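You operate a simulated robot arm through the tools that you are given. There is no shell and no other tool.

The job below is to be done with a simulated robot arm. You get a single attempt, and the scene is never put back.

## Task
Put things in order on the worktop by the fridge. At the end: the blue rinse aid bottle is on the white herb pot; the brown potato from the worktop by the fridge stands on top of the blue frozen meal box; the brown onion from the worktop by the fridge stands where the brown tamper stood; the brown tamper stands on top of the blue herb pot; whatever was shut is shut again. Leave all else as you found it, and nothing knocked over. Set down upright: rinse aid bottle.

It is judged by the outcome, as a careful person would: the job done as asked, and still so three seconds after it is handed in. It fails if anything else is knocked over, pushed out of place, dropped, spilled or broken.

## Robot
A 6-joint arm with a two-finger gripper, fixed in place. Base frame: the origin is on the floor under the middle of its stand, x ahead of it, y to its left, z up; the work surface is at about z = 910. Readings come in mm, rad, newtons and seconds.
With the tool pointing down near the work surface it reaches from about 140 to 680 mm from the base axis. Its first joint turns from -1.152 to 1.152 rad. Payload 2.45 kg.
The tool frame sits at the grasp point between the pads (the TCP): z along the fingers, y along the line on which they close. The tips reach 30 mm beyond it. The gripper opens to 106 mm; its body begins 79 mm behind the TCP.
Orientation is that of the tool frame in the base frame, as a unit quaternion [w, x, y, z]. With the fingers straight down and closing along the base's y, the tool's x points along the base's -x, its y along +y and its z along -z.

## Interface
- The arm moves only by the tool apply_moves. Its argument "motion" is a list of rows, each an object of numbers (a shift or turn left out is 0, a gripper value left out holds the last): "x", "y", "z": the shift along the tool's x, y, z in mm; "rx", "ry", "rz": the turn, a rotation vector about the tool's x, y, z in rad. In form: [{"x": .., "y": .., "z": .., "rx": .., "ry": .., "rz": ..}, ...]. A call has 1 to 20 rows; each row is the pose to reach, as a shift and turn from the pose commanded when the call began, along the tool's axes at that moment. "grip" is the closure, from 0 (fully open) to 1 (shut), set as the call begins (left out, the last holds). A row lasts 0.2 s, in which the tool goes at most 50 mm and 0.15 rad; a call with a longer step from one row to the next is refused whole, and so is a gripper value outside its range. Where a pose cannot be reached the arm comes as near as it can. A force on the tool above 40 N (or 10 N above the force at the start of the call, whichever is more), or a blocked arm, ends the call early, and 0.2 s more pass. The fingers move at their own pace (about 153 mm/s each) and stop on an object; they squeeze with about 42 N. The grip force told is the motor's: it shows also when the fingers shut on nothing. Time passes only in rows, and 0.2 s behind the last, so rows that repeat a pose let the fingers close. It gives the time, the measured TCP pose, the force on the tool (base axes), the opening and the grip force at its end, in the units of the frame above (readings bear some noise), with the torque about the TCP (base axes, N m) and any sound that the robot's microphone picked up, and new pictures: "show" is both (left out), scene, wrist or none.
- Cameras (640 x 400 px; columns grow to the right, rows downward): "scene" is fixed at [49.6, 404.2, 1434.8]; the picture's right is [-0.84, -0.54, 0.00], its down [-0.22, 0.35, -0.91] and it looks along [0.49, -0.77, -0.41] (base axes); focal length 316 px, centre (320, 200). "wrist" rides on the gripper at [76, -2, -106] in the tool frame; the picture's right is [0.02, 1.00, 0.00], its down [-0.78, 0.02, -0.62] and it looks along [-0.62, 0.01, 0.78] (tool axes); focal length 247 px, centre (320, 200).
- probe_pixels(camera, pixels): for up to 12 pixels [column, row] of the newest picture of that camera ("zoom" is the newest enlarged one), the place [x, y, z] in the base frame of the surface seen there, good to about 3 mm, but the place of the scene camera against the robot may be out by one fixed shift of up to 18 mm in any direction. The clock stands still meanwhile.
- inspect(camera, box): a new picture of the part [left, top, right, bottom] of that camera's present view, enlarged. The clock stands still meanwhile.
- close_job(): hands the job in; it is judged then, once.

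Open the gripper and draw the arm clear of the work before you hand the job in, unless the task says otherwise.

The tools are called after "Call:" as name(argument=value, ...) on one line, values as JSON. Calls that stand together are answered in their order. apply_moves: Moves the arm, as the interface text tells. Its arguments: {"type":"object","properties":{"motion":{"type":"array","items":{"type":"object","properties":{"x":{"type":"number"},"y":{"type":"number"},"z":{"type":"number"},"rx":{"type":"number"},"ry":{"type":"number"},"rz":{"type":"number"}}}},"grip":{"type":"number"},"show":{"type":"string","enum":["both","scene","wrist","none"]}},"required":["motion"]} The other tools are called the same way: probe_pixels (camera, pixels) gives the place of the surface under pixels of a picture; inspect (camera, box) takes an enlarged picture of a part of a camera's view; close_job () hands the job in.

At the start:

```text
time: 0.0
tcp_pos: [326.0, -63.6, 1259.6]
ee_rot: [0.0, 0.002, 1.0, 0.0]
contact_force: [0.2, 1.0, -0.2]
ft_torque: [-0.01, 0.02, -0.01]
width: 105.8
grip_force: 0.1
```

scene: 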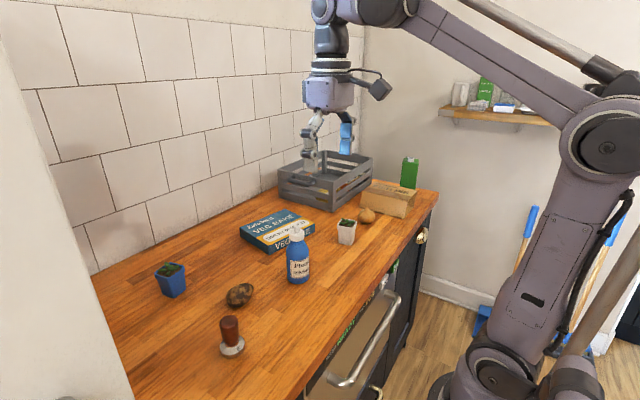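
wrist: 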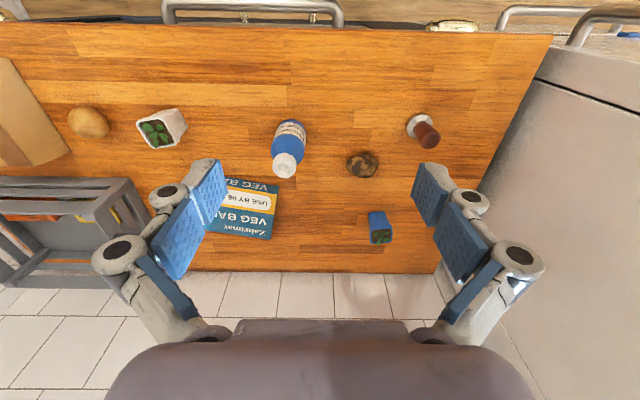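

I see the worktop with bottle (298,258), white pot (347,232), onion (367,215), potato (240,295), tamper (231,337), blue pot (171,280), and meal box (277,230). I'll look at enlarged views first.

Call:
inspect(camera="scene", box=[140, 200, 320, 370])

Call:
inspect(camera="scene", box=[270, 130, 450, 260])

Call:
inspect(camera="wrist", box=[50, 60, 300, 260])

Call:
inspect(camera="wrist", box=[250, 80, 500, 260])

Call:
probe_pixels(camera="wrist", pixels=[[88, 122], [155, 133], [285, 165], [291, 128], [361, 164], [428, 135], [415, 124], [380, 235], [378, 217], [250, 200], [330, 200], [270, 235]])

Call:
probe_pixels(camera="scene", pixels=[[367, 213], [348, 222], [297, 232], [298, 265], [240, 290], [229, 322], [232, 345], [170, 269], [172, 285], [275, 225], [290, 240], [330, 280]])

```text
2.35 times, centred on (230, 285) of scene
```

zoom: 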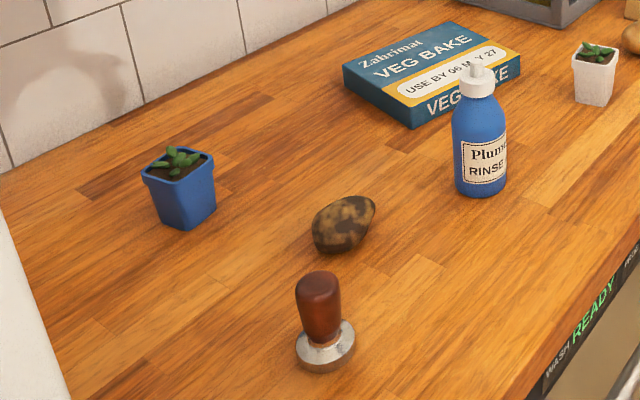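

```text
3.08 times, centred on (360, 195) of scene
```

zoom: 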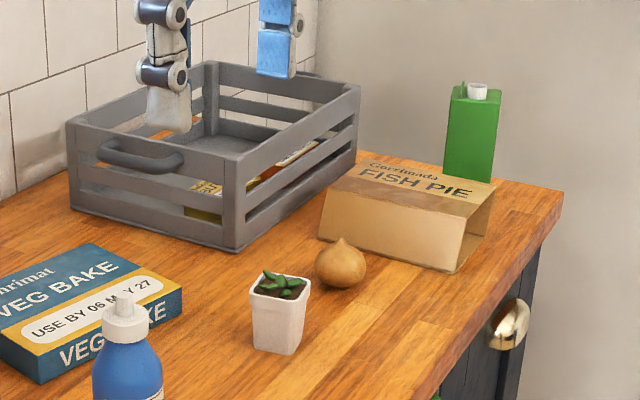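

```text
2.00 times, centred on (175, 160) of wrist
```

zoom: 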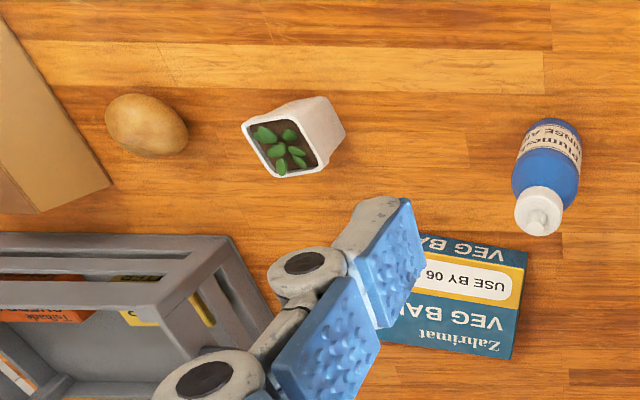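

```text
2.22 times, centred on (375, 170) of wrist
```

zoom: 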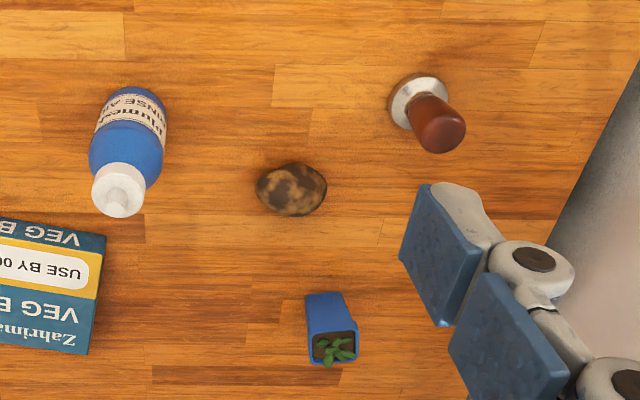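

```text
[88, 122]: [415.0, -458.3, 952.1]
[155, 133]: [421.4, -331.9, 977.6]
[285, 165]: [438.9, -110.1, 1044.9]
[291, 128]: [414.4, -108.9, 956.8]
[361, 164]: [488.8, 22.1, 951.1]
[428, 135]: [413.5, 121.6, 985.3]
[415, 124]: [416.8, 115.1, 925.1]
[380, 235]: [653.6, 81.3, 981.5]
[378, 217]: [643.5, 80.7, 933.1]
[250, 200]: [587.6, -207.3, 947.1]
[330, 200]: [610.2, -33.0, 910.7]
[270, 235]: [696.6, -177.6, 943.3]
```

```text
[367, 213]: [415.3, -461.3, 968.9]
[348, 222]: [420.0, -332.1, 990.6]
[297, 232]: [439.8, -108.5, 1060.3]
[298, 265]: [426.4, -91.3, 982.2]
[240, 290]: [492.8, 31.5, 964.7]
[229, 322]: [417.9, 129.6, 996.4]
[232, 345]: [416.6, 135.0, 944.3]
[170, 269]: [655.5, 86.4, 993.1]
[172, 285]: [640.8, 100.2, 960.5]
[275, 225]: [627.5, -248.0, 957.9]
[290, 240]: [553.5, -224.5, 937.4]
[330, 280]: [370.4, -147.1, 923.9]
```

The tamper is at about (415,117) and the fridge is to its right in the wrist picture. I'll probe the fridge side, box edges and other neighbours before moving.

Call:
probe_pixels(camera="wrist", pixels=[[520, 130], [490, 165], [540, 90], [505, 120], [60, 148], [30, 110], [20, 85], [70, 152], [40, 165], [130, 183], [140, 205], [95, 180]])

Call:
probe_pixels(camera="scene", pixels=[[362, 183], [363, 210], [407, 217], [411, 194], [380, 180], [416, 190], [345, 210], [280, 190], [346, 204], [372, 157], [241, 226], [315, 219]])

```text
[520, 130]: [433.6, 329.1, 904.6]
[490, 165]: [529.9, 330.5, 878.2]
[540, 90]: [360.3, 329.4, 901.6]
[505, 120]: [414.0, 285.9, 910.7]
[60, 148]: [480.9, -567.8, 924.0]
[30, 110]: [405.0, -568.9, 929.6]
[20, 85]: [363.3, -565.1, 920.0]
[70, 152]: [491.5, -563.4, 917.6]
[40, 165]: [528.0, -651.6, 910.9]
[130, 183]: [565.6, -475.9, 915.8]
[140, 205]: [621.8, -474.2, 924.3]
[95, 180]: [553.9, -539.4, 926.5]
```

```text
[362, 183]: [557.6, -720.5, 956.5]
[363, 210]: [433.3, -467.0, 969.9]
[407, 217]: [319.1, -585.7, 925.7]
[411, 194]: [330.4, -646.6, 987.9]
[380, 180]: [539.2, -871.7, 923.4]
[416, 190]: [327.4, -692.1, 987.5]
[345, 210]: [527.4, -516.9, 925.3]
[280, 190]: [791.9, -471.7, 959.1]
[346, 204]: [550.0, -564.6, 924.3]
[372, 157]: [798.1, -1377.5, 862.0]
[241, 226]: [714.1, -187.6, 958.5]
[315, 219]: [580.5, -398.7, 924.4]
```

Fridge side is at y≈330 and the fish-pie sleeve at y≈-566, leaving room on both sides. I'll move above the tamper for a closer look.

Call:
apply_moves(motion=[{"x": -18, "y": 36, "z": 20}, {"x": -36, "y": 72, "z": 40}, {"x": -54, "y": 108, "z": 60}, {"x": -72, "y": 144, "z": 80}, {"x": -89, "y": 180, "z": 100}, {"x": -89, "y": 180, "z": 100}], grip=0)

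```text
time: 1.4
tcp_pos: [416.6, 120.7, 1160.5]
ee_rot: [-0.001, 0.002, 1.0, 0.001]
contact_force: [-0.2, 0.2, -0.1]
ft_torque: [-0.01, -0.02, -0.01]
width: 106.0
grip_force: 0.1
```

scene: 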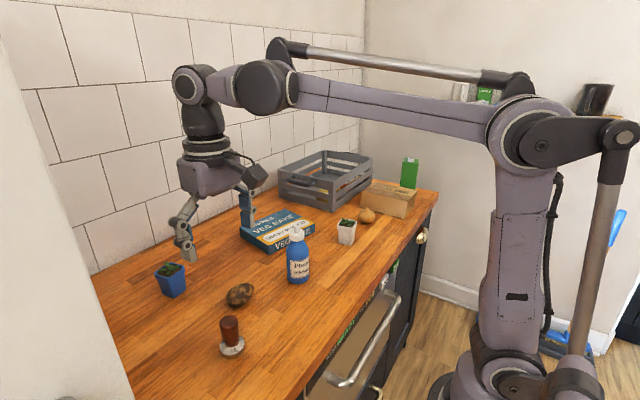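
wrist: 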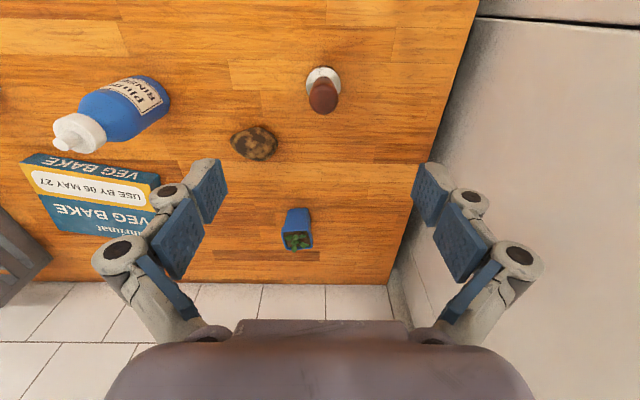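

The tamper is at (323,90) in the wrist view. I'll probe its parts to get the axis, and view it enlarged.

Call:
inspect(camera="wrist", box=[270, 40, 390, 130])

Call:
probe_pixels(camera="wrist", pixels=[[323, 98], [323, 106], [312, 98], [334, 98], [323, 70], [307, 80], [340, 80], [298, 222], [286, 240], [311, 240], [298, 232], [298, 248]])

```text
4.44 times, centred on (330, 85) of wrist
```

zoom: 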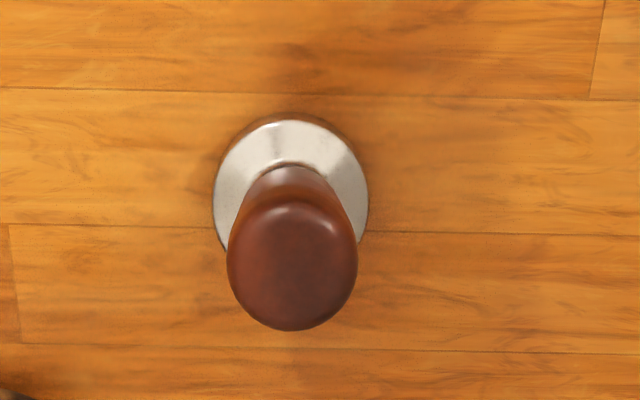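

```text
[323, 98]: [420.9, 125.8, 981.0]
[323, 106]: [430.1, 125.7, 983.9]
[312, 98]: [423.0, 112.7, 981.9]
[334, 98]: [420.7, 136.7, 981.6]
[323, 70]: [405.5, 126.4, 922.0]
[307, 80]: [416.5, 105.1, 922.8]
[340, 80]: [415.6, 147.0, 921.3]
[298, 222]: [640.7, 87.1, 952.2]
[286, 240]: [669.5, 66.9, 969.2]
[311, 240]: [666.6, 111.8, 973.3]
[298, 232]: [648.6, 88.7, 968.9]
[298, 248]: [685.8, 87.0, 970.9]
```

Tamper axis looks to be near (421,126). Now I'll look at the blue pot at (298,230) in detail.

Call:
inspect(camera="wrist", box=[258, 195, 338, 260])

Call:
inspect(camera="scene", box=[140, 250, 204, 305])

```text
6.15 times, centred on (298, 228) of wrist
```

zoom: 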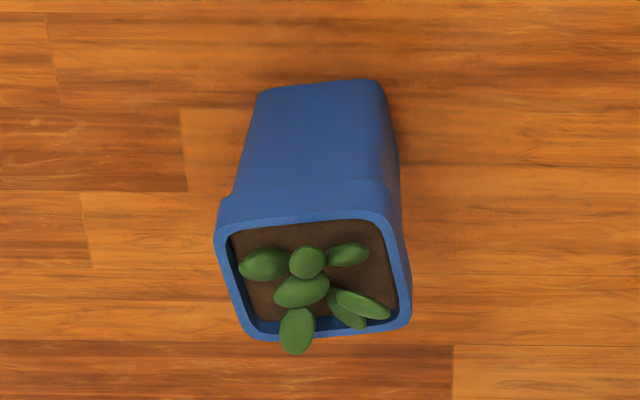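

```text
7.27 times, centred on (172, 278) of scene
```

zoom: 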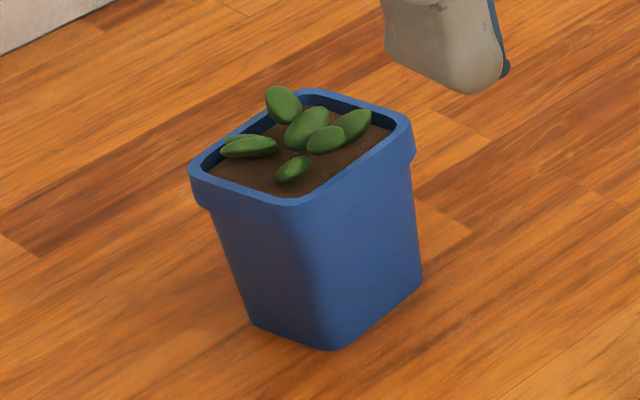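

The pot rim is a square about 47 mm across, so placement needs to be precise. I'll hover over the pot to measure its rim closely and check reach.

Call:
apply_moves(motion=[{"x": -42, "y": -6, "z": 10}, {"x": -84, "y": -12, "z": 20}, {"x": -126, "y": -18, "z": 30}, {"x": -168, "y": -24, "z": 40}, {"x": -210, "y": -30, "z": 50}, {"x": -251, "y": -32, "z": 70}, {"x": -251, "y": -32, "z": 80}, {"x": -251, "y": -32, "z": 80}], grip=0)

```text
time: 3.2
tcp_pos: [638.5, 80.5, 1066.5]
ee_rot: [0.001, 0.002, 1.0, 0.0]
contact_force: [-0.1, 0.2, -0.5]
ft_torque: [0.01, 0.03, 0.01]
width: 106.1
grip_force: 0.1
out of reach, approached as far as the arm can: row 5, 6, 7, 8
```

scene: 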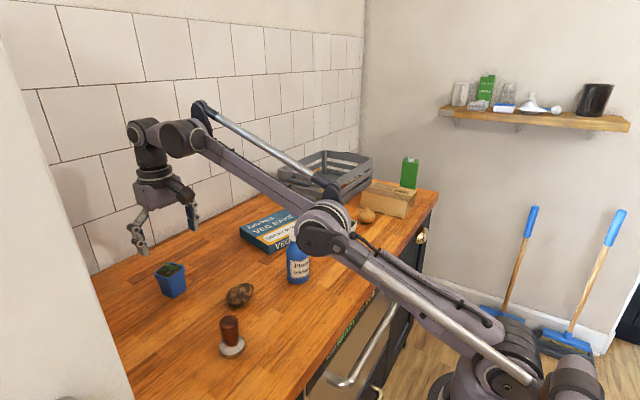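
wrist: 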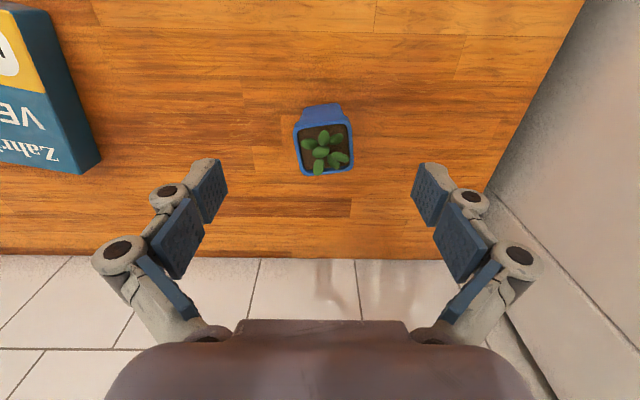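

Straight down the arm reaches only r≈644 at this height, so a tilt may be needed. I'll measure the pot rim at (325,145).

Call:
inspect(camera="wrist", box=[277, 95, 373, 185])

Call:
probe_pixels(camera="wrist", pixels=[[296, 130], [349, 124], [305, 174], [353, 169], [300, 155], [351, 145], [323, 126], [329, 173], [310, 130], [340, 158], [322, 152], [322, 135]])

```text
4.44 times, centred on (325, 140) of wrist
```

zoom: 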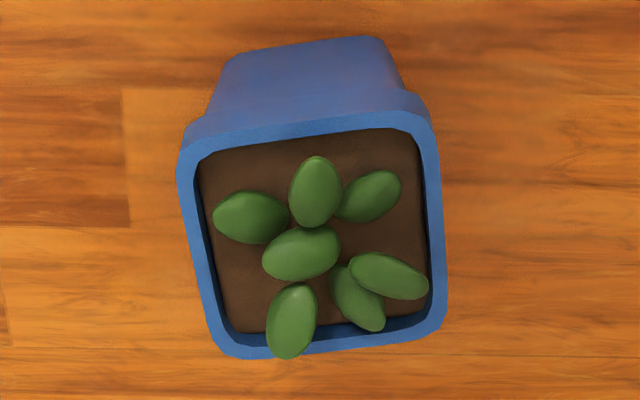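

```text
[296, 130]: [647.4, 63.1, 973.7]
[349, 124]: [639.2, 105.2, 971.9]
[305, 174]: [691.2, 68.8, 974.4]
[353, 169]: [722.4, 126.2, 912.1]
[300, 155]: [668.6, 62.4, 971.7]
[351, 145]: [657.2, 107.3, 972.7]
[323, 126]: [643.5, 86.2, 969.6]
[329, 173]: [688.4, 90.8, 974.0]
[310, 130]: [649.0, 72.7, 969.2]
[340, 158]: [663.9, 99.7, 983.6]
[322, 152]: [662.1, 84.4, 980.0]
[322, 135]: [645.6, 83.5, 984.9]
```

The pot rim works out at centre ≈(664.5, 84.5), top z≈972, 47 mm square, turned about 10°. Now I'll back off toward the tamper and see how the commanded pose carries on.

Call:
apply_moves(motion=[{"x": 40, "z": -10}, {"x": 80, "z": -20}, {"x": 120, "z": -20}, {"x": 160, "z": -20}, {"x": 200, "z": -20}, {"x": 200, "z": -20}], show="none")

```text
time: 4.6
tcp_pos: [439.7, 80.7, 1090.9]
ee_rot: [-0.001, 0.002, 1.0, 0.0]
contact_force: [0.6, -0.3, -0.2]
ft_torque: [0.01, 0.03, -0.02]
width: 106.2
grip_force: 0.0
```

The commanded pose carries on from the reached pose. Now I go over the tamper at z≈1060 with the tool tilted outward 0.3 rad and look at it close up.

Call:
apply_moves(motion=[{"x": 9, "y": 22, "z": 15, "ry": -0.14}, {"x": 18.7, "y": 45, "z": 31, "ry": -0.28}, {"x": 18.7, "y": 45, "z": 31, "ry": -0.3}, {"x": 18.7, "y": 45, "z": 31, "ry": -0.3}], grip=0)

```text
time: 5.6
tcp_pos: [422.5, 128.6, 1057.1]
ee_rot: [0.15, 0.002, 0.989, 0.0]
contact_force: [0.3, 0.2, 0.6]
ft_torque: [-0.01, 0.04, -0.03]
width: 105.8
grip_force: 0.1
```

scene: 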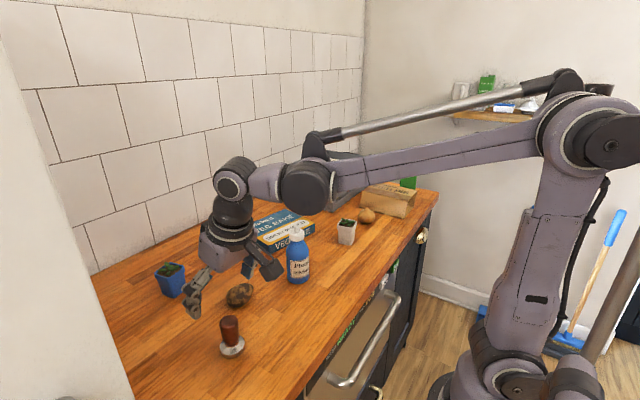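
wrist: 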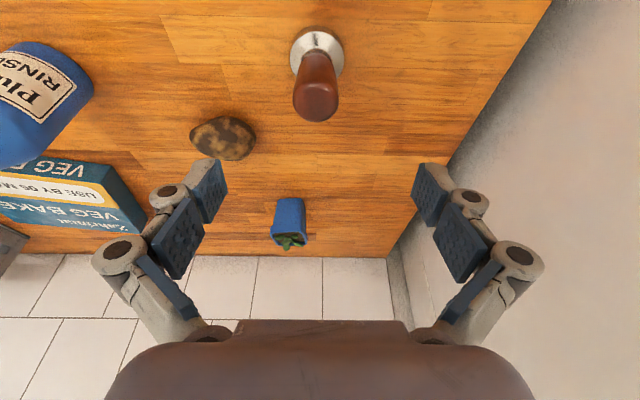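

The tamper stands at (317,75) in the wrist view. I'll zoom in and probe its handle and disc for the exact axis.

Call:
inspect(camera="wrist", box=[253, 15, 381, 135])

Call:
probe_pixels(camera="wrist", pixels=[[291, 52], [342, 52], [317, 32], [305, 36], [329, 36], [300, 85], [330, 85], [316, 85], [316, 100], [297, 100], [335, 100], [316, 112]])

```text
3.33 times, centred on (317, 75) of wrist
```

zoom: 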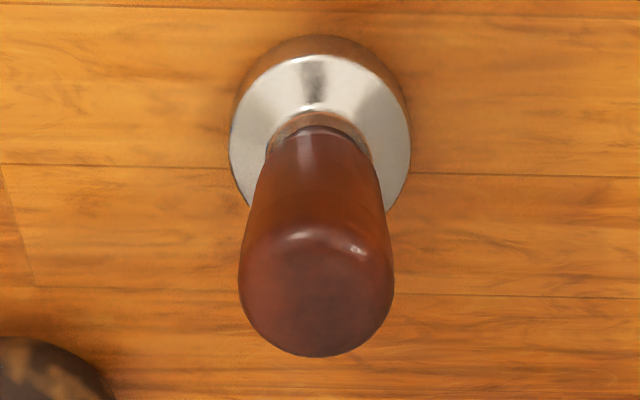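

```text
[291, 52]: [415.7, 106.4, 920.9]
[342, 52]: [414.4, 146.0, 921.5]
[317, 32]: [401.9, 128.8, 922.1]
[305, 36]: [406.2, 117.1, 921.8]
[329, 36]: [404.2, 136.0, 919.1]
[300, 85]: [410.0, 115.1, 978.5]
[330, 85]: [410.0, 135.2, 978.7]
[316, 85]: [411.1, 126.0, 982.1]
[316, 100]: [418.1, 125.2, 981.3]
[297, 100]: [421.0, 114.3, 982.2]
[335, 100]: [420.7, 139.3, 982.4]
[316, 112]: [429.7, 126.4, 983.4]
```

Axis at about (421,126), disc top z≈921, handle top z≈984. I'll take a couple of still readings to average out noise in the pose.

Call:
apply_moves(motion=[{"x": 0}], show="none")

Call:
apply_moves(motion=[{"x": 0}], show="none")

Call:
apply_moves(motion=[{"x": 0}], show="none")

```text
time: 6.0
tcp_pos: [422.5, 127.9, 1056.4]
ee_rot: [0.149, 0.002, 0.989, 0.0]
contact_force: [0.3, 0.2, 0.0]
ft_torque: [-0.01, 0.01, -0.02]
width: 105.9
grip_force: 0.0
```

```text
time: 6.4
tcp_pos: [423.1, 127.7, 1055.9]
ee_rot: [0.15, 0.001, 0.989, -0.001]
contact_force: [-0.5, -0.6, -0.1]
ft_torque: [-0.04, 0.02, -0.02]
width: 106.1
grip_force: 0.0
```

```text
time: 6.8
tcp_pos: [422.8, 127.4, 1055.9]
ee_rot: [0.149, 0.002, 0.989, 0.0]
contact_force: [-0.3, -1.2, -1.0]
ft_torque: [0.0, 0.02, -0.03]
width: 106.1
grip_force: 0.0
```

Pose is steady at (422.8,127.7,1056). I'll descend vertically onto the tamper handle to z≈960 with the fingers partly closed.

Call:
apply_moves(motion=[{"x": 6, "y": -1.7, "z": 18}, {"x": 12, "y": -1.7, "z": 36}, {"x": 18, "y": -1.7, "z": 54}, {"x": 24, "y": -1.7, "z": 72}, {"x": 30.1, "y": -1.7, "z": 91.2}, {"x": 30.1, "y": -1.7, "z": 91.2}], grip=0.3)

```text
time: 8.2
tcp_pos: [419.0, 126.7, 959.4]
ee_rot: [0.15, 0.001, 0.989, 0.0]
contact_force: [-0.1, -0.1, 0.4]
ft_torque: [0.0, 0.02, 0.0]
width: 74.2
grip_force: 0.0
```

scene: 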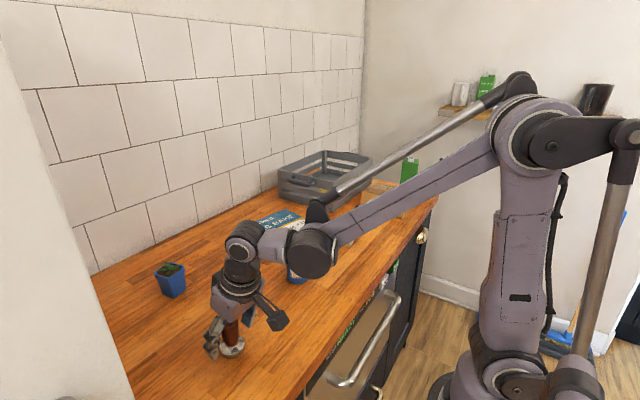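
wrist: 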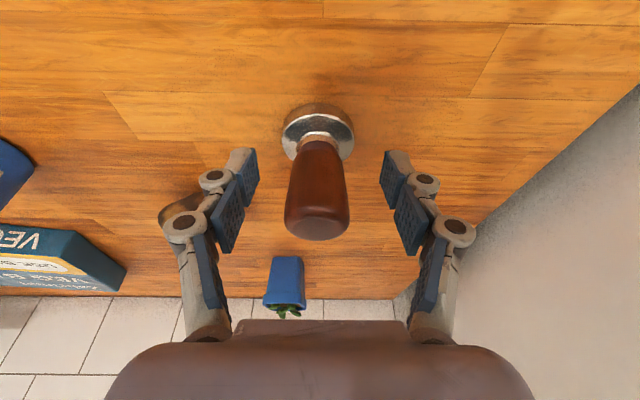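

The handle sits centred between the pads (column ≈318). I'll close the gripper on it.

Call:
apply_moves(motion=[{"x": 0}, {"x": 0}, {"x": 0}, {"x": 0}], grip=1)

```text
time: 9.2
tcp_pos: [419.3, 126.1, 960.1]
ee_rot: [0.149, 0.002, 0.989, -0.001]
contact_force: [-0.5, -2.0, 6.1]
ft_torque: [-0.12, -0.04, 0.01]
width: 32.5
grip_force: 41.8
```

scene: 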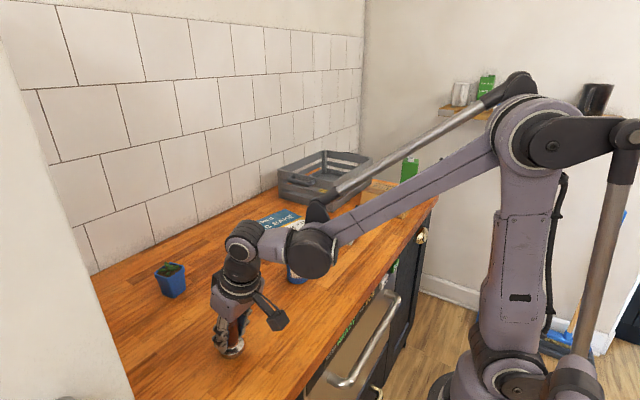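
wrist: 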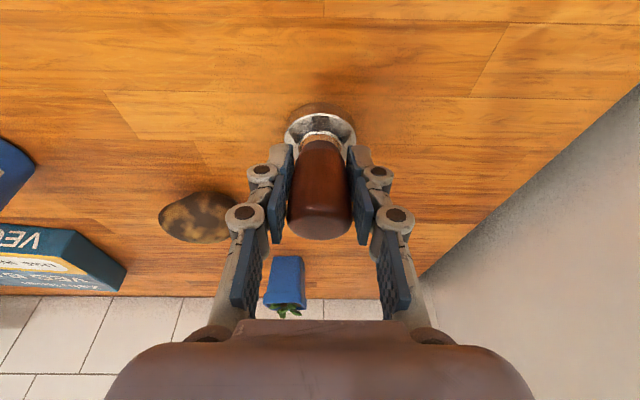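

Handle is gripped at 32.5 mm width. I'll lift straight up about 110 mm.

Call:
apply_moves(motion=[{"x": -3, "z": -9.6}, {"x": -8.9, "z": -28.7}, {"x": -14.8, "z": -47.8}, {"x": -20.7, "z": -66.9}, {"x": -26.6, "z": -86}, {"x": -32.5, "z": -105}, {"x": -32.5, "z": -105}])

```text
time: 10.8
tcp_pos: [418.9, 124.8, 1071.8]
ee_rot: [0.149, 0.002, 0.989, 0.0]
contact_force: [0.0, -0.1, -1.6]
ft_torque: [-0.04, 0.01, 0.0]
width: 32.2
grip_force: 41.8
```

scene: 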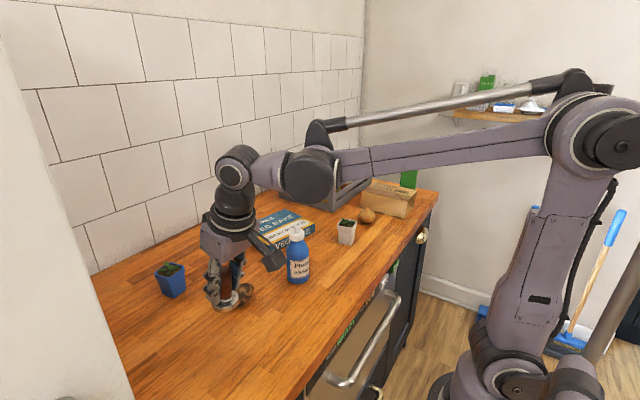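
wrist: 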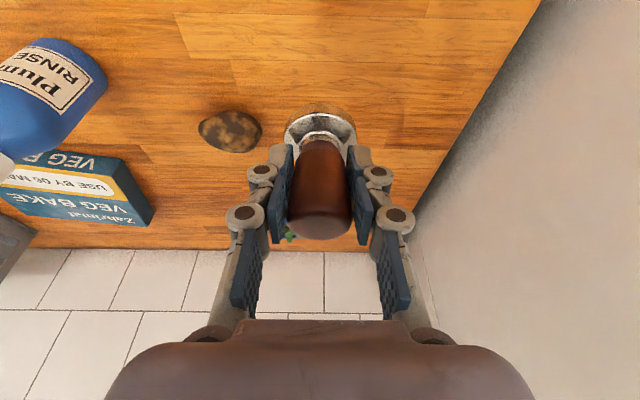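

The tamper is held at (320,180). I'll inspect it to check it hangs upright and to measure the disc's offset from the TCP.

Call:
inspect(camera="wrist", box=[240, 90, 400, 250])

Call:
inspect(camera="scene", box=[180, 240, 270, 320])

Call:
probe_pixels(camera="wrist", pixels=[[287, 130], [353, 130], [292, 122], [347, 122], [320, 116], [309, 118], [331, 118], [320, 190], [320, 230], [300, 215], [340, 215], [320, 108]])

```text
2.50 times, centred on (320, 170) of wrist
```

zoom: 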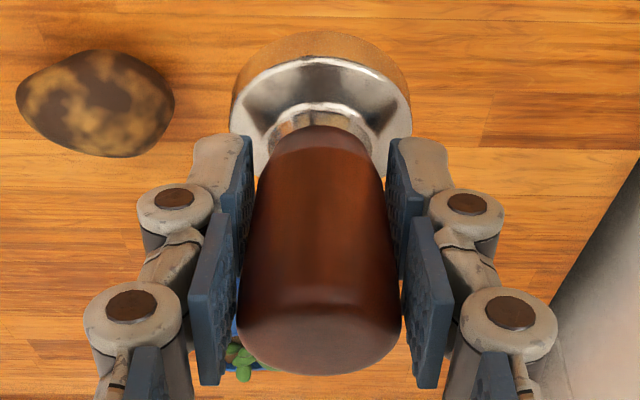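

```text
5.00 times, centred on (225, 280) of scene
```

zoom: 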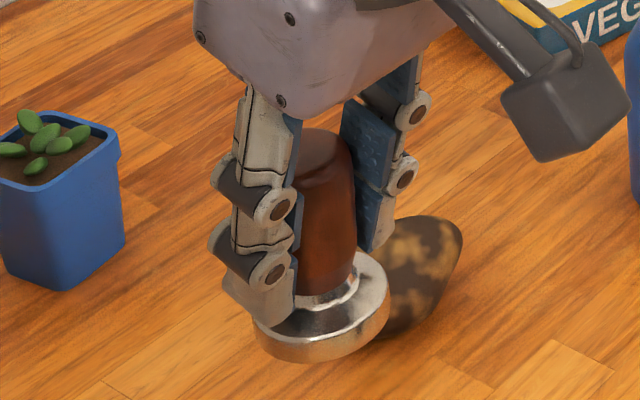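

```text
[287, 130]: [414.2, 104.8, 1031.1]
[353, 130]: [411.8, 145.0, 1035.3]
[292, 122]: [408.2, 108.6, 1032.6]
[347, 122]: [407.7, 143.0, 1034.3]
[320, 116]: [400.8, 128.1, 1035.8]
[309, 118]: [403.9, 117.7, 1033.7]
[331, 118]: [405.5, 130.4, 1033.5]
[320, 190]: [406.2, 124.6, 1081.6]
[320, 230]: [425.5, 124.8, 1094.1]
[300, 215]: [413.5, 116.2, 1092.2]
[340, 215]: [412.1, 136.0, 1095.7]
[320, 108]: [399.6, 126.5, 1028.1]
```

The tamper hangs upright, its disc bottom about 50 mm below the TCP and its axis about 3–4 mm beyond it in x. I'll carry it to a hover over the blue pot.

Call:
apply_moves(motion=[{"x": -15, "y": -2.6, "z": 5.8}, {"x": -45, "y": -8, "z": 17.5}, {"x": -79, "y": -14, "z": 30.7}, {"x": -113, "y": -20, "z": 43.9}, {"x": -147, "y": -26, "z": 57}, {"x": -181, "y": -32, "z": 70.2}, {"x": -210, "y": -37, "z": 81.5}, {"x": -226.1, "y": -39.6, "z": 87.7}, {"x": -226.1, "y": -39.6, "z": 87.7}, {"x": -226.1, "y": -39.6, "z": 87.7}])

```text
time: 13.0
tcp_pos: [662.3, 86.5, 1053.1]
ee_rot: [0.15, 0.001, 0.989, -0.001]
contact_force: [-1.1, -0.4, -2.7]
ft_torque: [0.02, 0.02, -0.01]
width: 32.3
grip_force: 41.7
```

scene: 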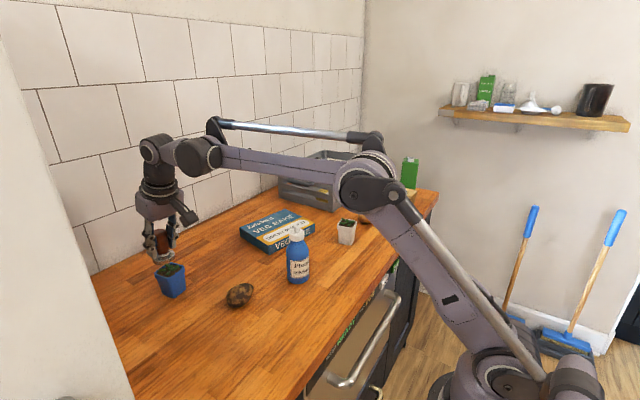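
wrist: 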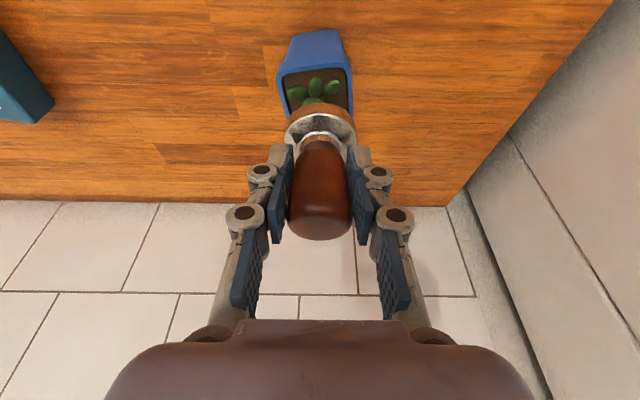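

Reached (662,86.5,1053) over the pot. I'll check alignment in both cameras before lowering.

Call:
inspect(camera="wrist", box=[260, 20, 380, 150])

Call:
inspect(camera="scene", box=[128, 225, 208, 305])

Call:
probe_pixels(camera="wrist", pixels=[[280, 75], [347, 72], [315, 71], [283, 95], [351, 90], [286, 112], [352, 108], [320, 116], [287, 130], [353, 130], [300, 73], [330, 70]])

```text
3.08 times, centred on (320, 85) of wrist
```

zoom: 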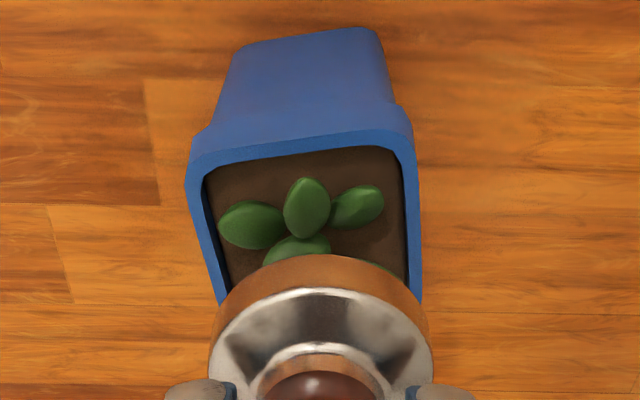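

```text
5.00 times, centred on (168, 265) of scene
```

zoom: 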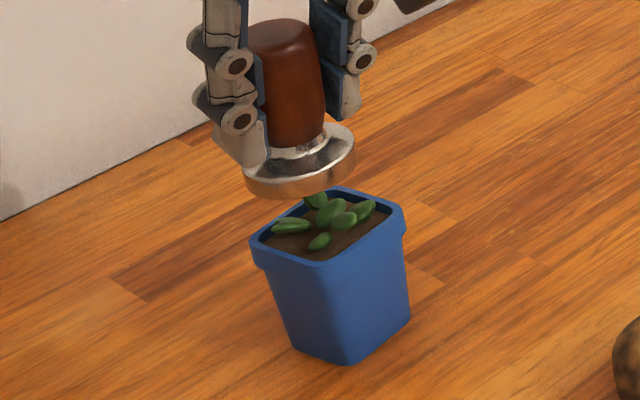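

```text
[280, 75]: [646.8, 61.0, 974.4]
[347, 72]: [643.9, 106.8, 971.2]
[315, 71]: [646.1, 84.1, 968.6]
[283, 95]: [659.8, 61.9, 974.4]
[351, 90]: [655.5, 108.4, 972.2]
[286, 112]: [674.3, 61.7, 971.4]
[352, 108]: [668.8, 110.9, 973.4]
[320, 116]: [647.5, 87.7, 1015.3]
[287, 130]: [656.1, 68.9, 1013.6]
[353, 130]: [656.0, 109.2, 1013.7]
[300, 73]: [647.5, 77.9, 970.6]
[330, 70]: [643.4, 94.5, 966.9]
```

In the scene zoom the disc seems slightly left of the pot's centre line. I'll zoom in further to verify.

Call:
inspect(camera="scene", box=[148, 240, 196, 270])

```text
13.33 times, centred on (172, 255) of scene
```

zoom: 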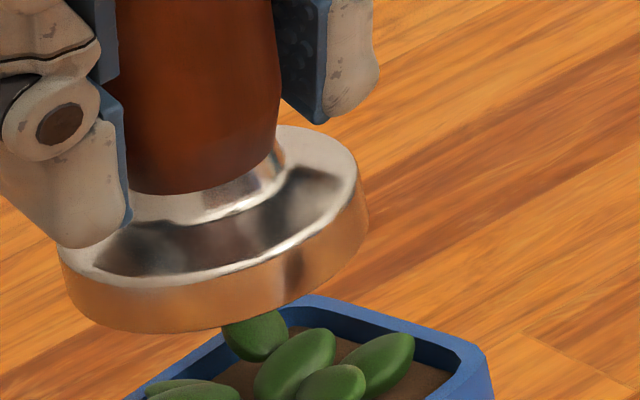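

I'll take tighter zooms of the rim in the scene view and of rim plus disc in the wrist view for an accurate offset.

Call:
inspect(camera="scene", box=[145, 250, 193, 280])

Call:
inspect(camera="wrist", box=[272, 60, 368, 140])

```text
13.33 times, centred on (169, 265) of scene
```

zoom: 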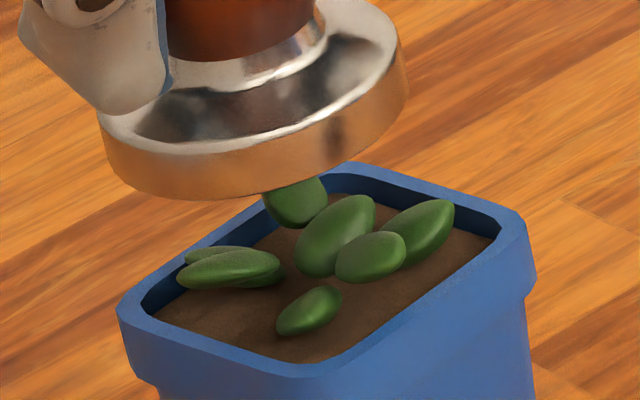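

```text
5.00 times, centred on (320, 100) of wrist
```

zoom: 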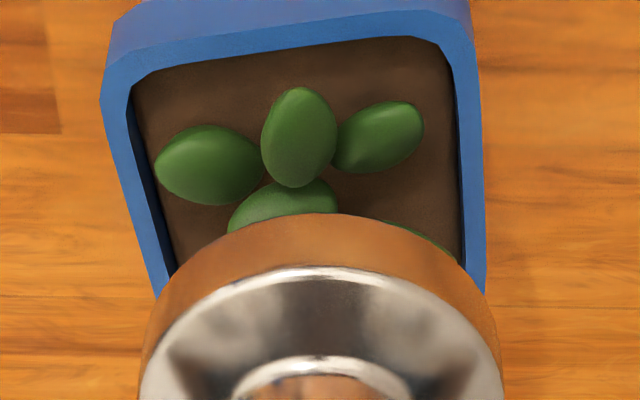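

Both views say the disc is a few mm too far in x and y (≈3.3, 2.0). I'll correct and lower to about 15 mm above the rim, then re-check.

Call:
apply_moves(motion=[{"x": 3.2, "y": -2.0, "z": -1.0}, {"x": 5.0, "y": -2.0, "z": 5.0}, {"x": 7.3, "y": -2.0, "z": 12.4}, {"x": 7.3, "y": -2.0, "z": 12.4}])

Call:
inspect(camera="scene", box=[145, 245, 193, 275])

Call:
inspect(camera="wrist", box=[272, 60, 368, 140])

```text
time: 14.0
tcp_pos: [658.7, 82.5, 1038.2]
ee_rot: [0.149, 0.001, 0.989, 0.0]
contact_force: [0.4, -0.4, -1.9]
ft_torque: [0.0, 0.0, -0.02]
width: 32.3
grip_force: 42.2
```

scene: 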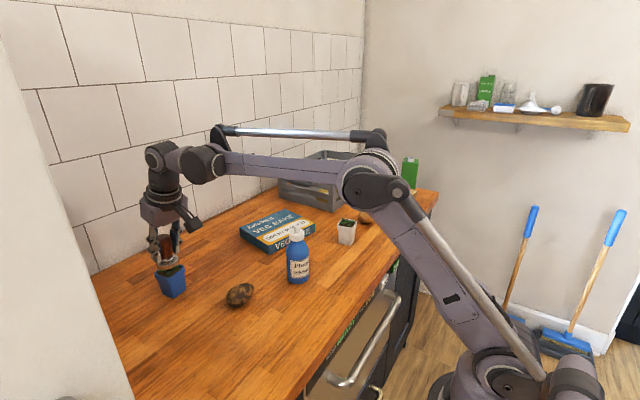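
wrist: 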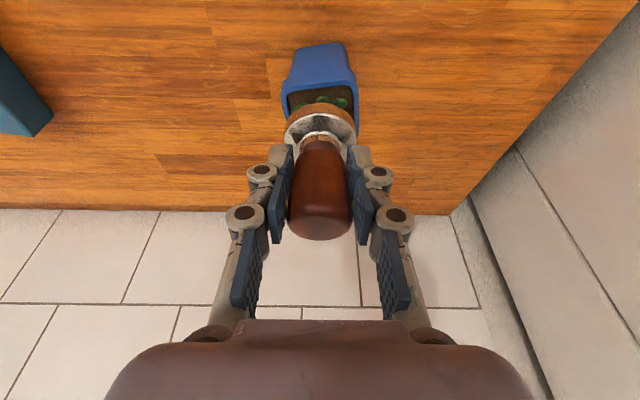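

```text
13.33 times, centred on (169, 260) of scene
```

zoom: 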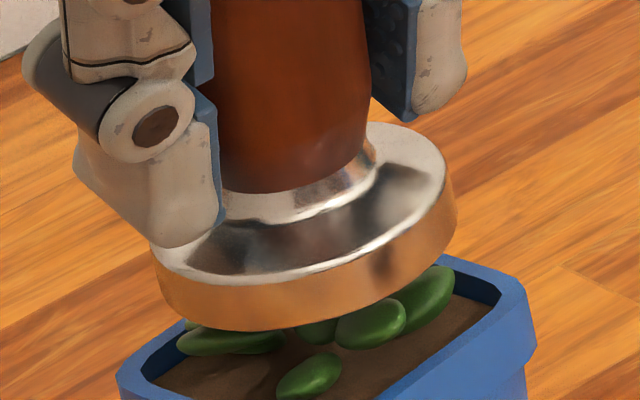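

```text
5.00 times, centred on (320, 100) of wrist
```

zoom: 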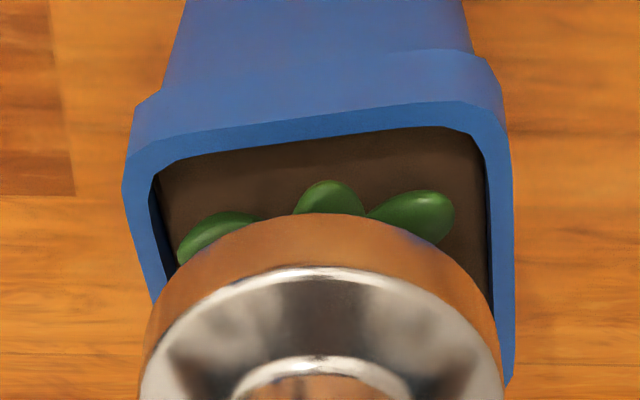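

Now x is close and y is about 1.8 mm short. I'll correct and lower another 10 mm gently, watching the force in case the leaves resist.

Call:
apply_moves(motion=[{"x": 0.5, "y": 1.8, "z": 0}, {"x": 2, "y": 1.8, "z": 4.7}, {"x": 3.4, "y": 1.8, "z": 9.4}, {"x": 3.4, "y": 1.8, "z": 9.4}])

Call:
inspect(camera="scene", box=[145, 250, 193, 280])

Call:
inspect(camera="wrist", box=[272, 60, 368, 140])

```text
time: 15.0
tcp_pos: [660.4, 85.1, 1029.2]
ee_rot: [0.15, 0.001, 0.989, 0.0]
contact_force: [-0.3, 0.1, -1.3]
ft_torque: [0.01, 0.0, -0.01]
width: 32.2
grip_force: 41.8
```

scene: 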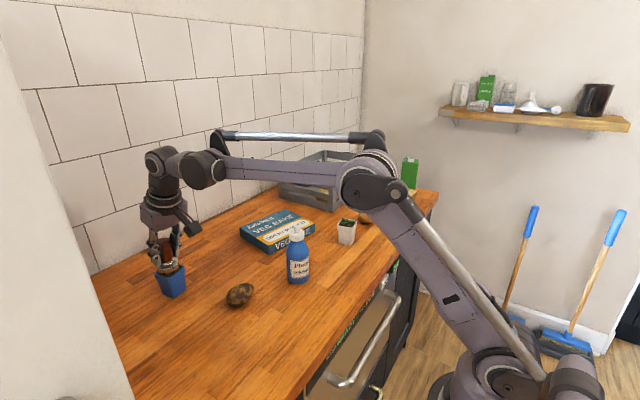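
wrist: 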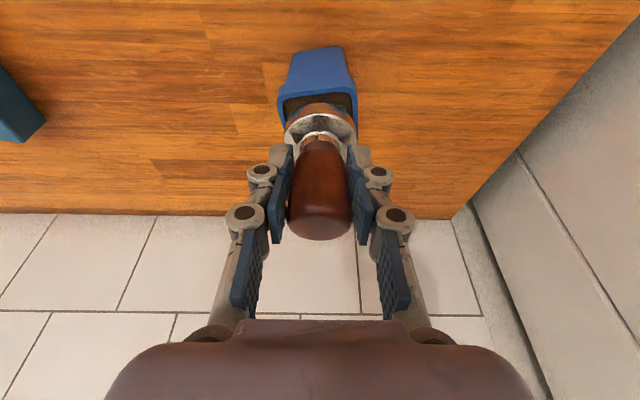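

```text
13.33 times, centred on (169, 265) of scene
```

zoom: 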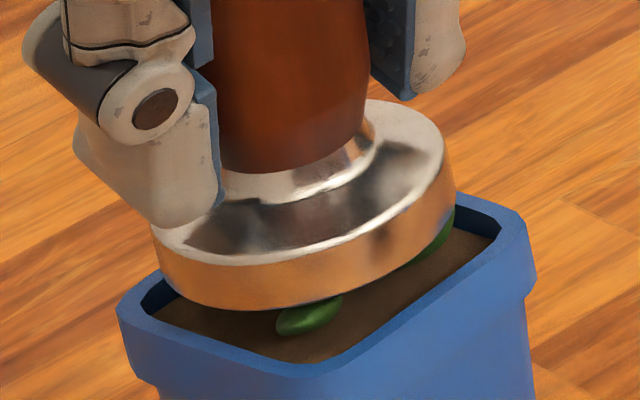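

```text
5.00 times, centred on (320, 100) of wrist
```

zoom: 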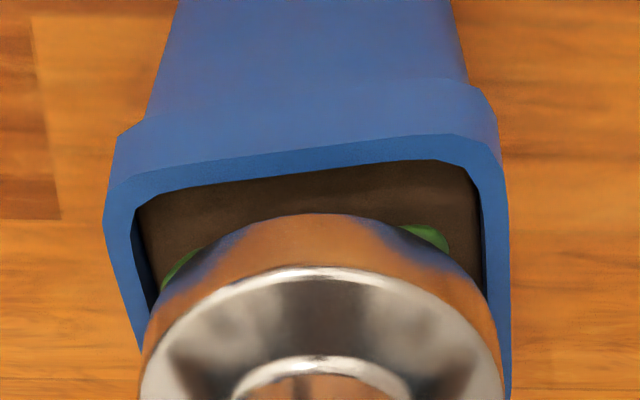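

The leaves offer no resistance; remaining offset is about (+1,-0.6) mm with a gap of ~7 mm. I'll correct that and lower 6 mm.

Call:
apply_moves(motion=[{"x": 0.95, "y": 0.6, "z": -0.3}, {"x": 1.5, "y": 0.6, "z": 1.6}, {"x": 2.1, "y": 0.6, "z": 3.5}, {"x": 2.7, "y": 0.6, "z": 5.4}, {"x": 2.7, "y": 0.6, "z": 5.4}])

Call:
inspect(camera="scene", box=[145, 250, 193, 280])

Call:
inspect(camera="wrist", box=[272, 60, 368, 140])

```text
time: 16.2
tcp_pos: [658.1, 85.3, 1023.6]
ee_rot: [0.15, 0.001, 0.989, 0.0]
contact_force: [4.2, 0.8, 11.0]
ft_torque: [0.11, -0.19, 0.01]
width: 32.4
grip_force: 41.7
```

scene: 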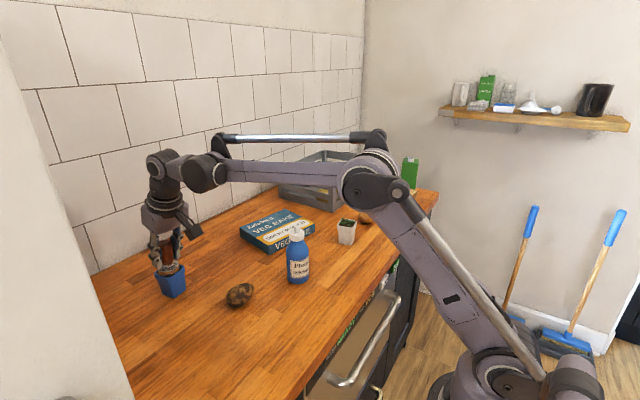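
wrist: 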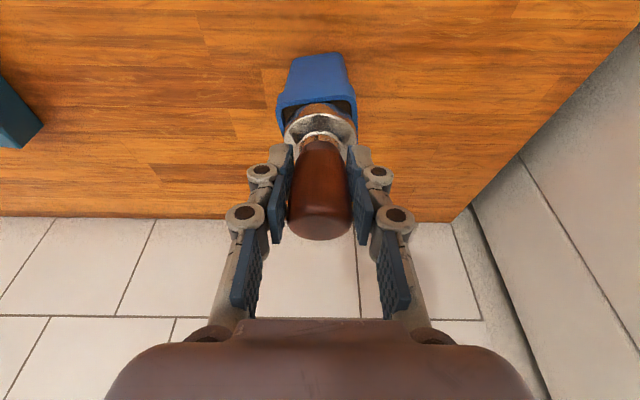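

```text
13.33 times, centred on (169, 265) of scene
```

zoom: 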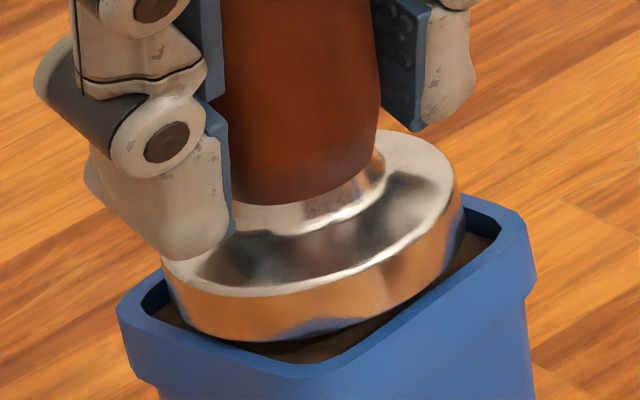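

```text
5.00 times, centred on (320, 100) of wrist
```

zoom: 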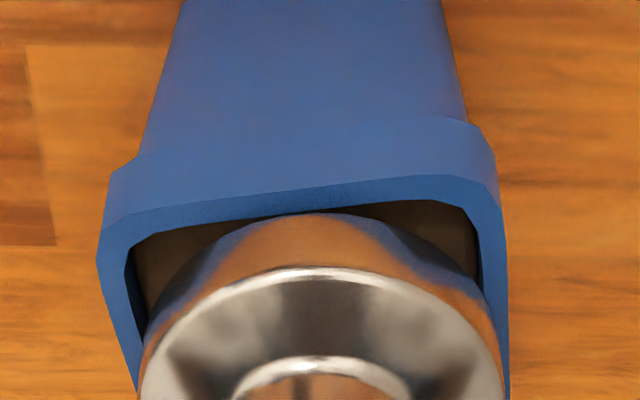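

Contact is felt (11 N), but the near rim shows a gap: the disc sits about 2 mm too far in +x. I'll lift 3 mm, shift -2 mm in x and +0.6 in y, and look again.

Call:
apply_moves(motion=[{"x": -0.9, "z": -2.9}, {"x": 1.0, "y": 0.6, "z": -3.5}, {"x": 1.0, "y": 0.6, "z": -3.5}], show="none")

Call:
inspect(camera="scene", box=[145, 250, 193, 280])

Call:
inspect(camera="wrist", box=[272, 60, 368, 140])

```text
time: 17.0
tcp_pos: [656.7, 85.7, 1026.0]
ee_rot: [0.149, 0.002, 0.989, 0.0]
contact_force: [0.3, -0.4, -2.6]
ft_torque: [0.03, 0.0, -0.01]
width: 31.7
grip_force: 42.1
```

```text
13.33 times, centred on (169, 265) of scene
```

zoom: 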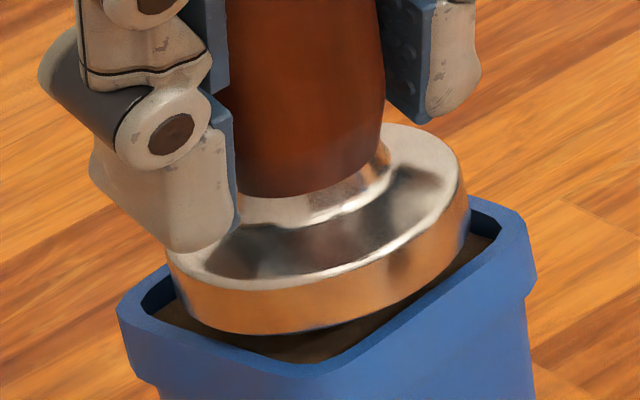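

```text
5.00 times, centred on (320, 100) of wrist
```

zoom: 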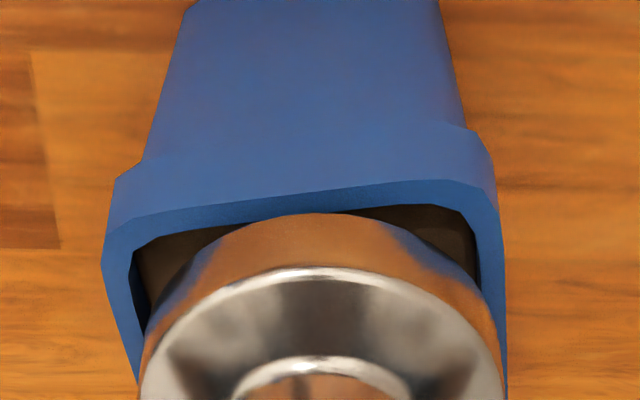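

Alignment now looks good (residual under 1 mm). I'll lower about 3 mm until it touches.

Call:
apply_moves(motion=[{"x": 0.3, "y": 0.5, "z": 1.0}, {"x": 0.6, "y": 0.5, "z": 2.0}, {"x": 0.8, "y": 0.5, "z": 2.6}, {"x": 0.8, "y": 0.5, "z": 2.6}], show="none")

Call:
inspect(camera="scene", box=[145, 250, 193, 280])

Call:
inspect(camera="wrist", box=[272, 60, 368, 140])

```text
time: 18.0
tcp_pos: [656.6, 87.8, 1023.5]
ee_rot: [0.151, 0.003, 0.989, -0.002]
contact_force: [-0.6, -1.9, 5.1]
ft_torque: [-0.03, -0.04, -0.01]
width: 32.2
grip_force: 41.7
```

```text
13.33 times, centred on (169, 265) of scene
```

zoom: 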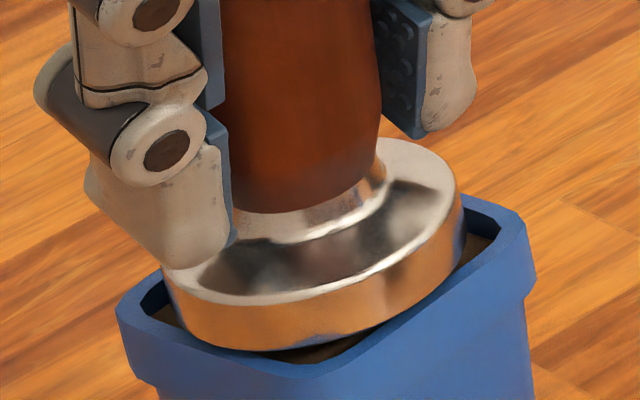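

```text
5.00 times, centred on (320, 100) of wrist
```

zoom: 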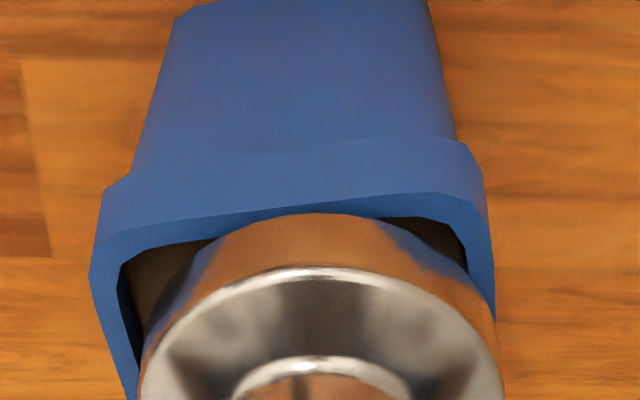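

The disc now rests on the rim, centred within about 1 mm, with 5 N contact. I'll open the gripper to release the tamper.

Call:
apply_moves(motion=[{"x": 0}, {"x": 0}, {"x": 0}], grip=0.3)

Call:
inspect(camera="scene", box=[138, 235, 202, 295])

```text
time: 18.8
tcp_pos: [655.9, 85.8, 1023.7]
ee_rot: [0.149, 0.001, 0.989, 0.0]
contact_force: [-0.7, 0.1, 0.0]
ft_torque: [0.01, 0.04, -0.02]
width: 74.1
grip_force: 0.0
```

scene: 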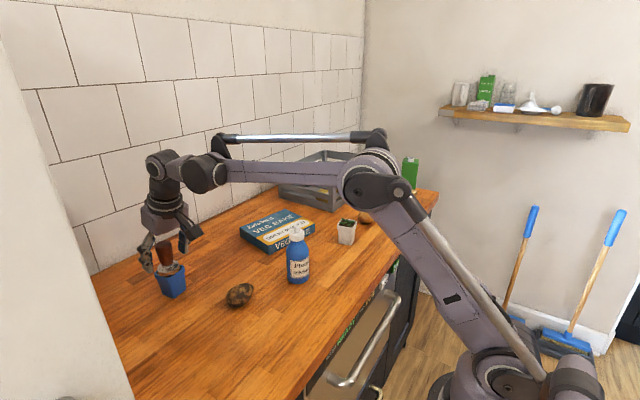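
wrist: 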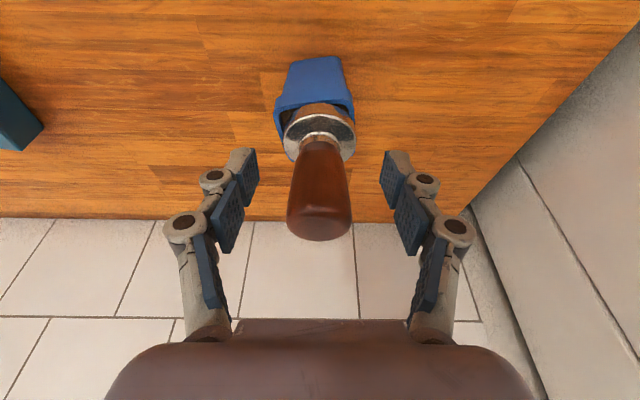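

```text
6.67 times, centred on (170, 265) of scene
```

zoom: 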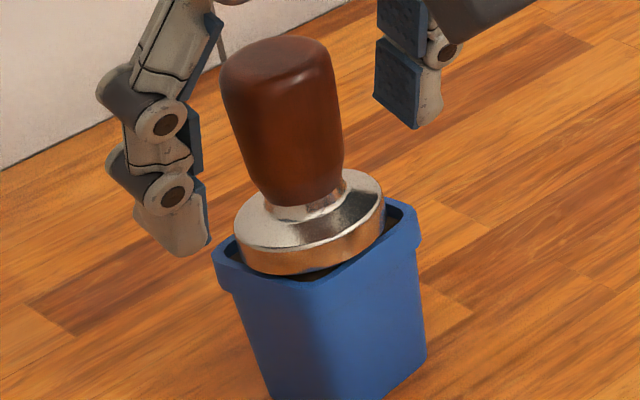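

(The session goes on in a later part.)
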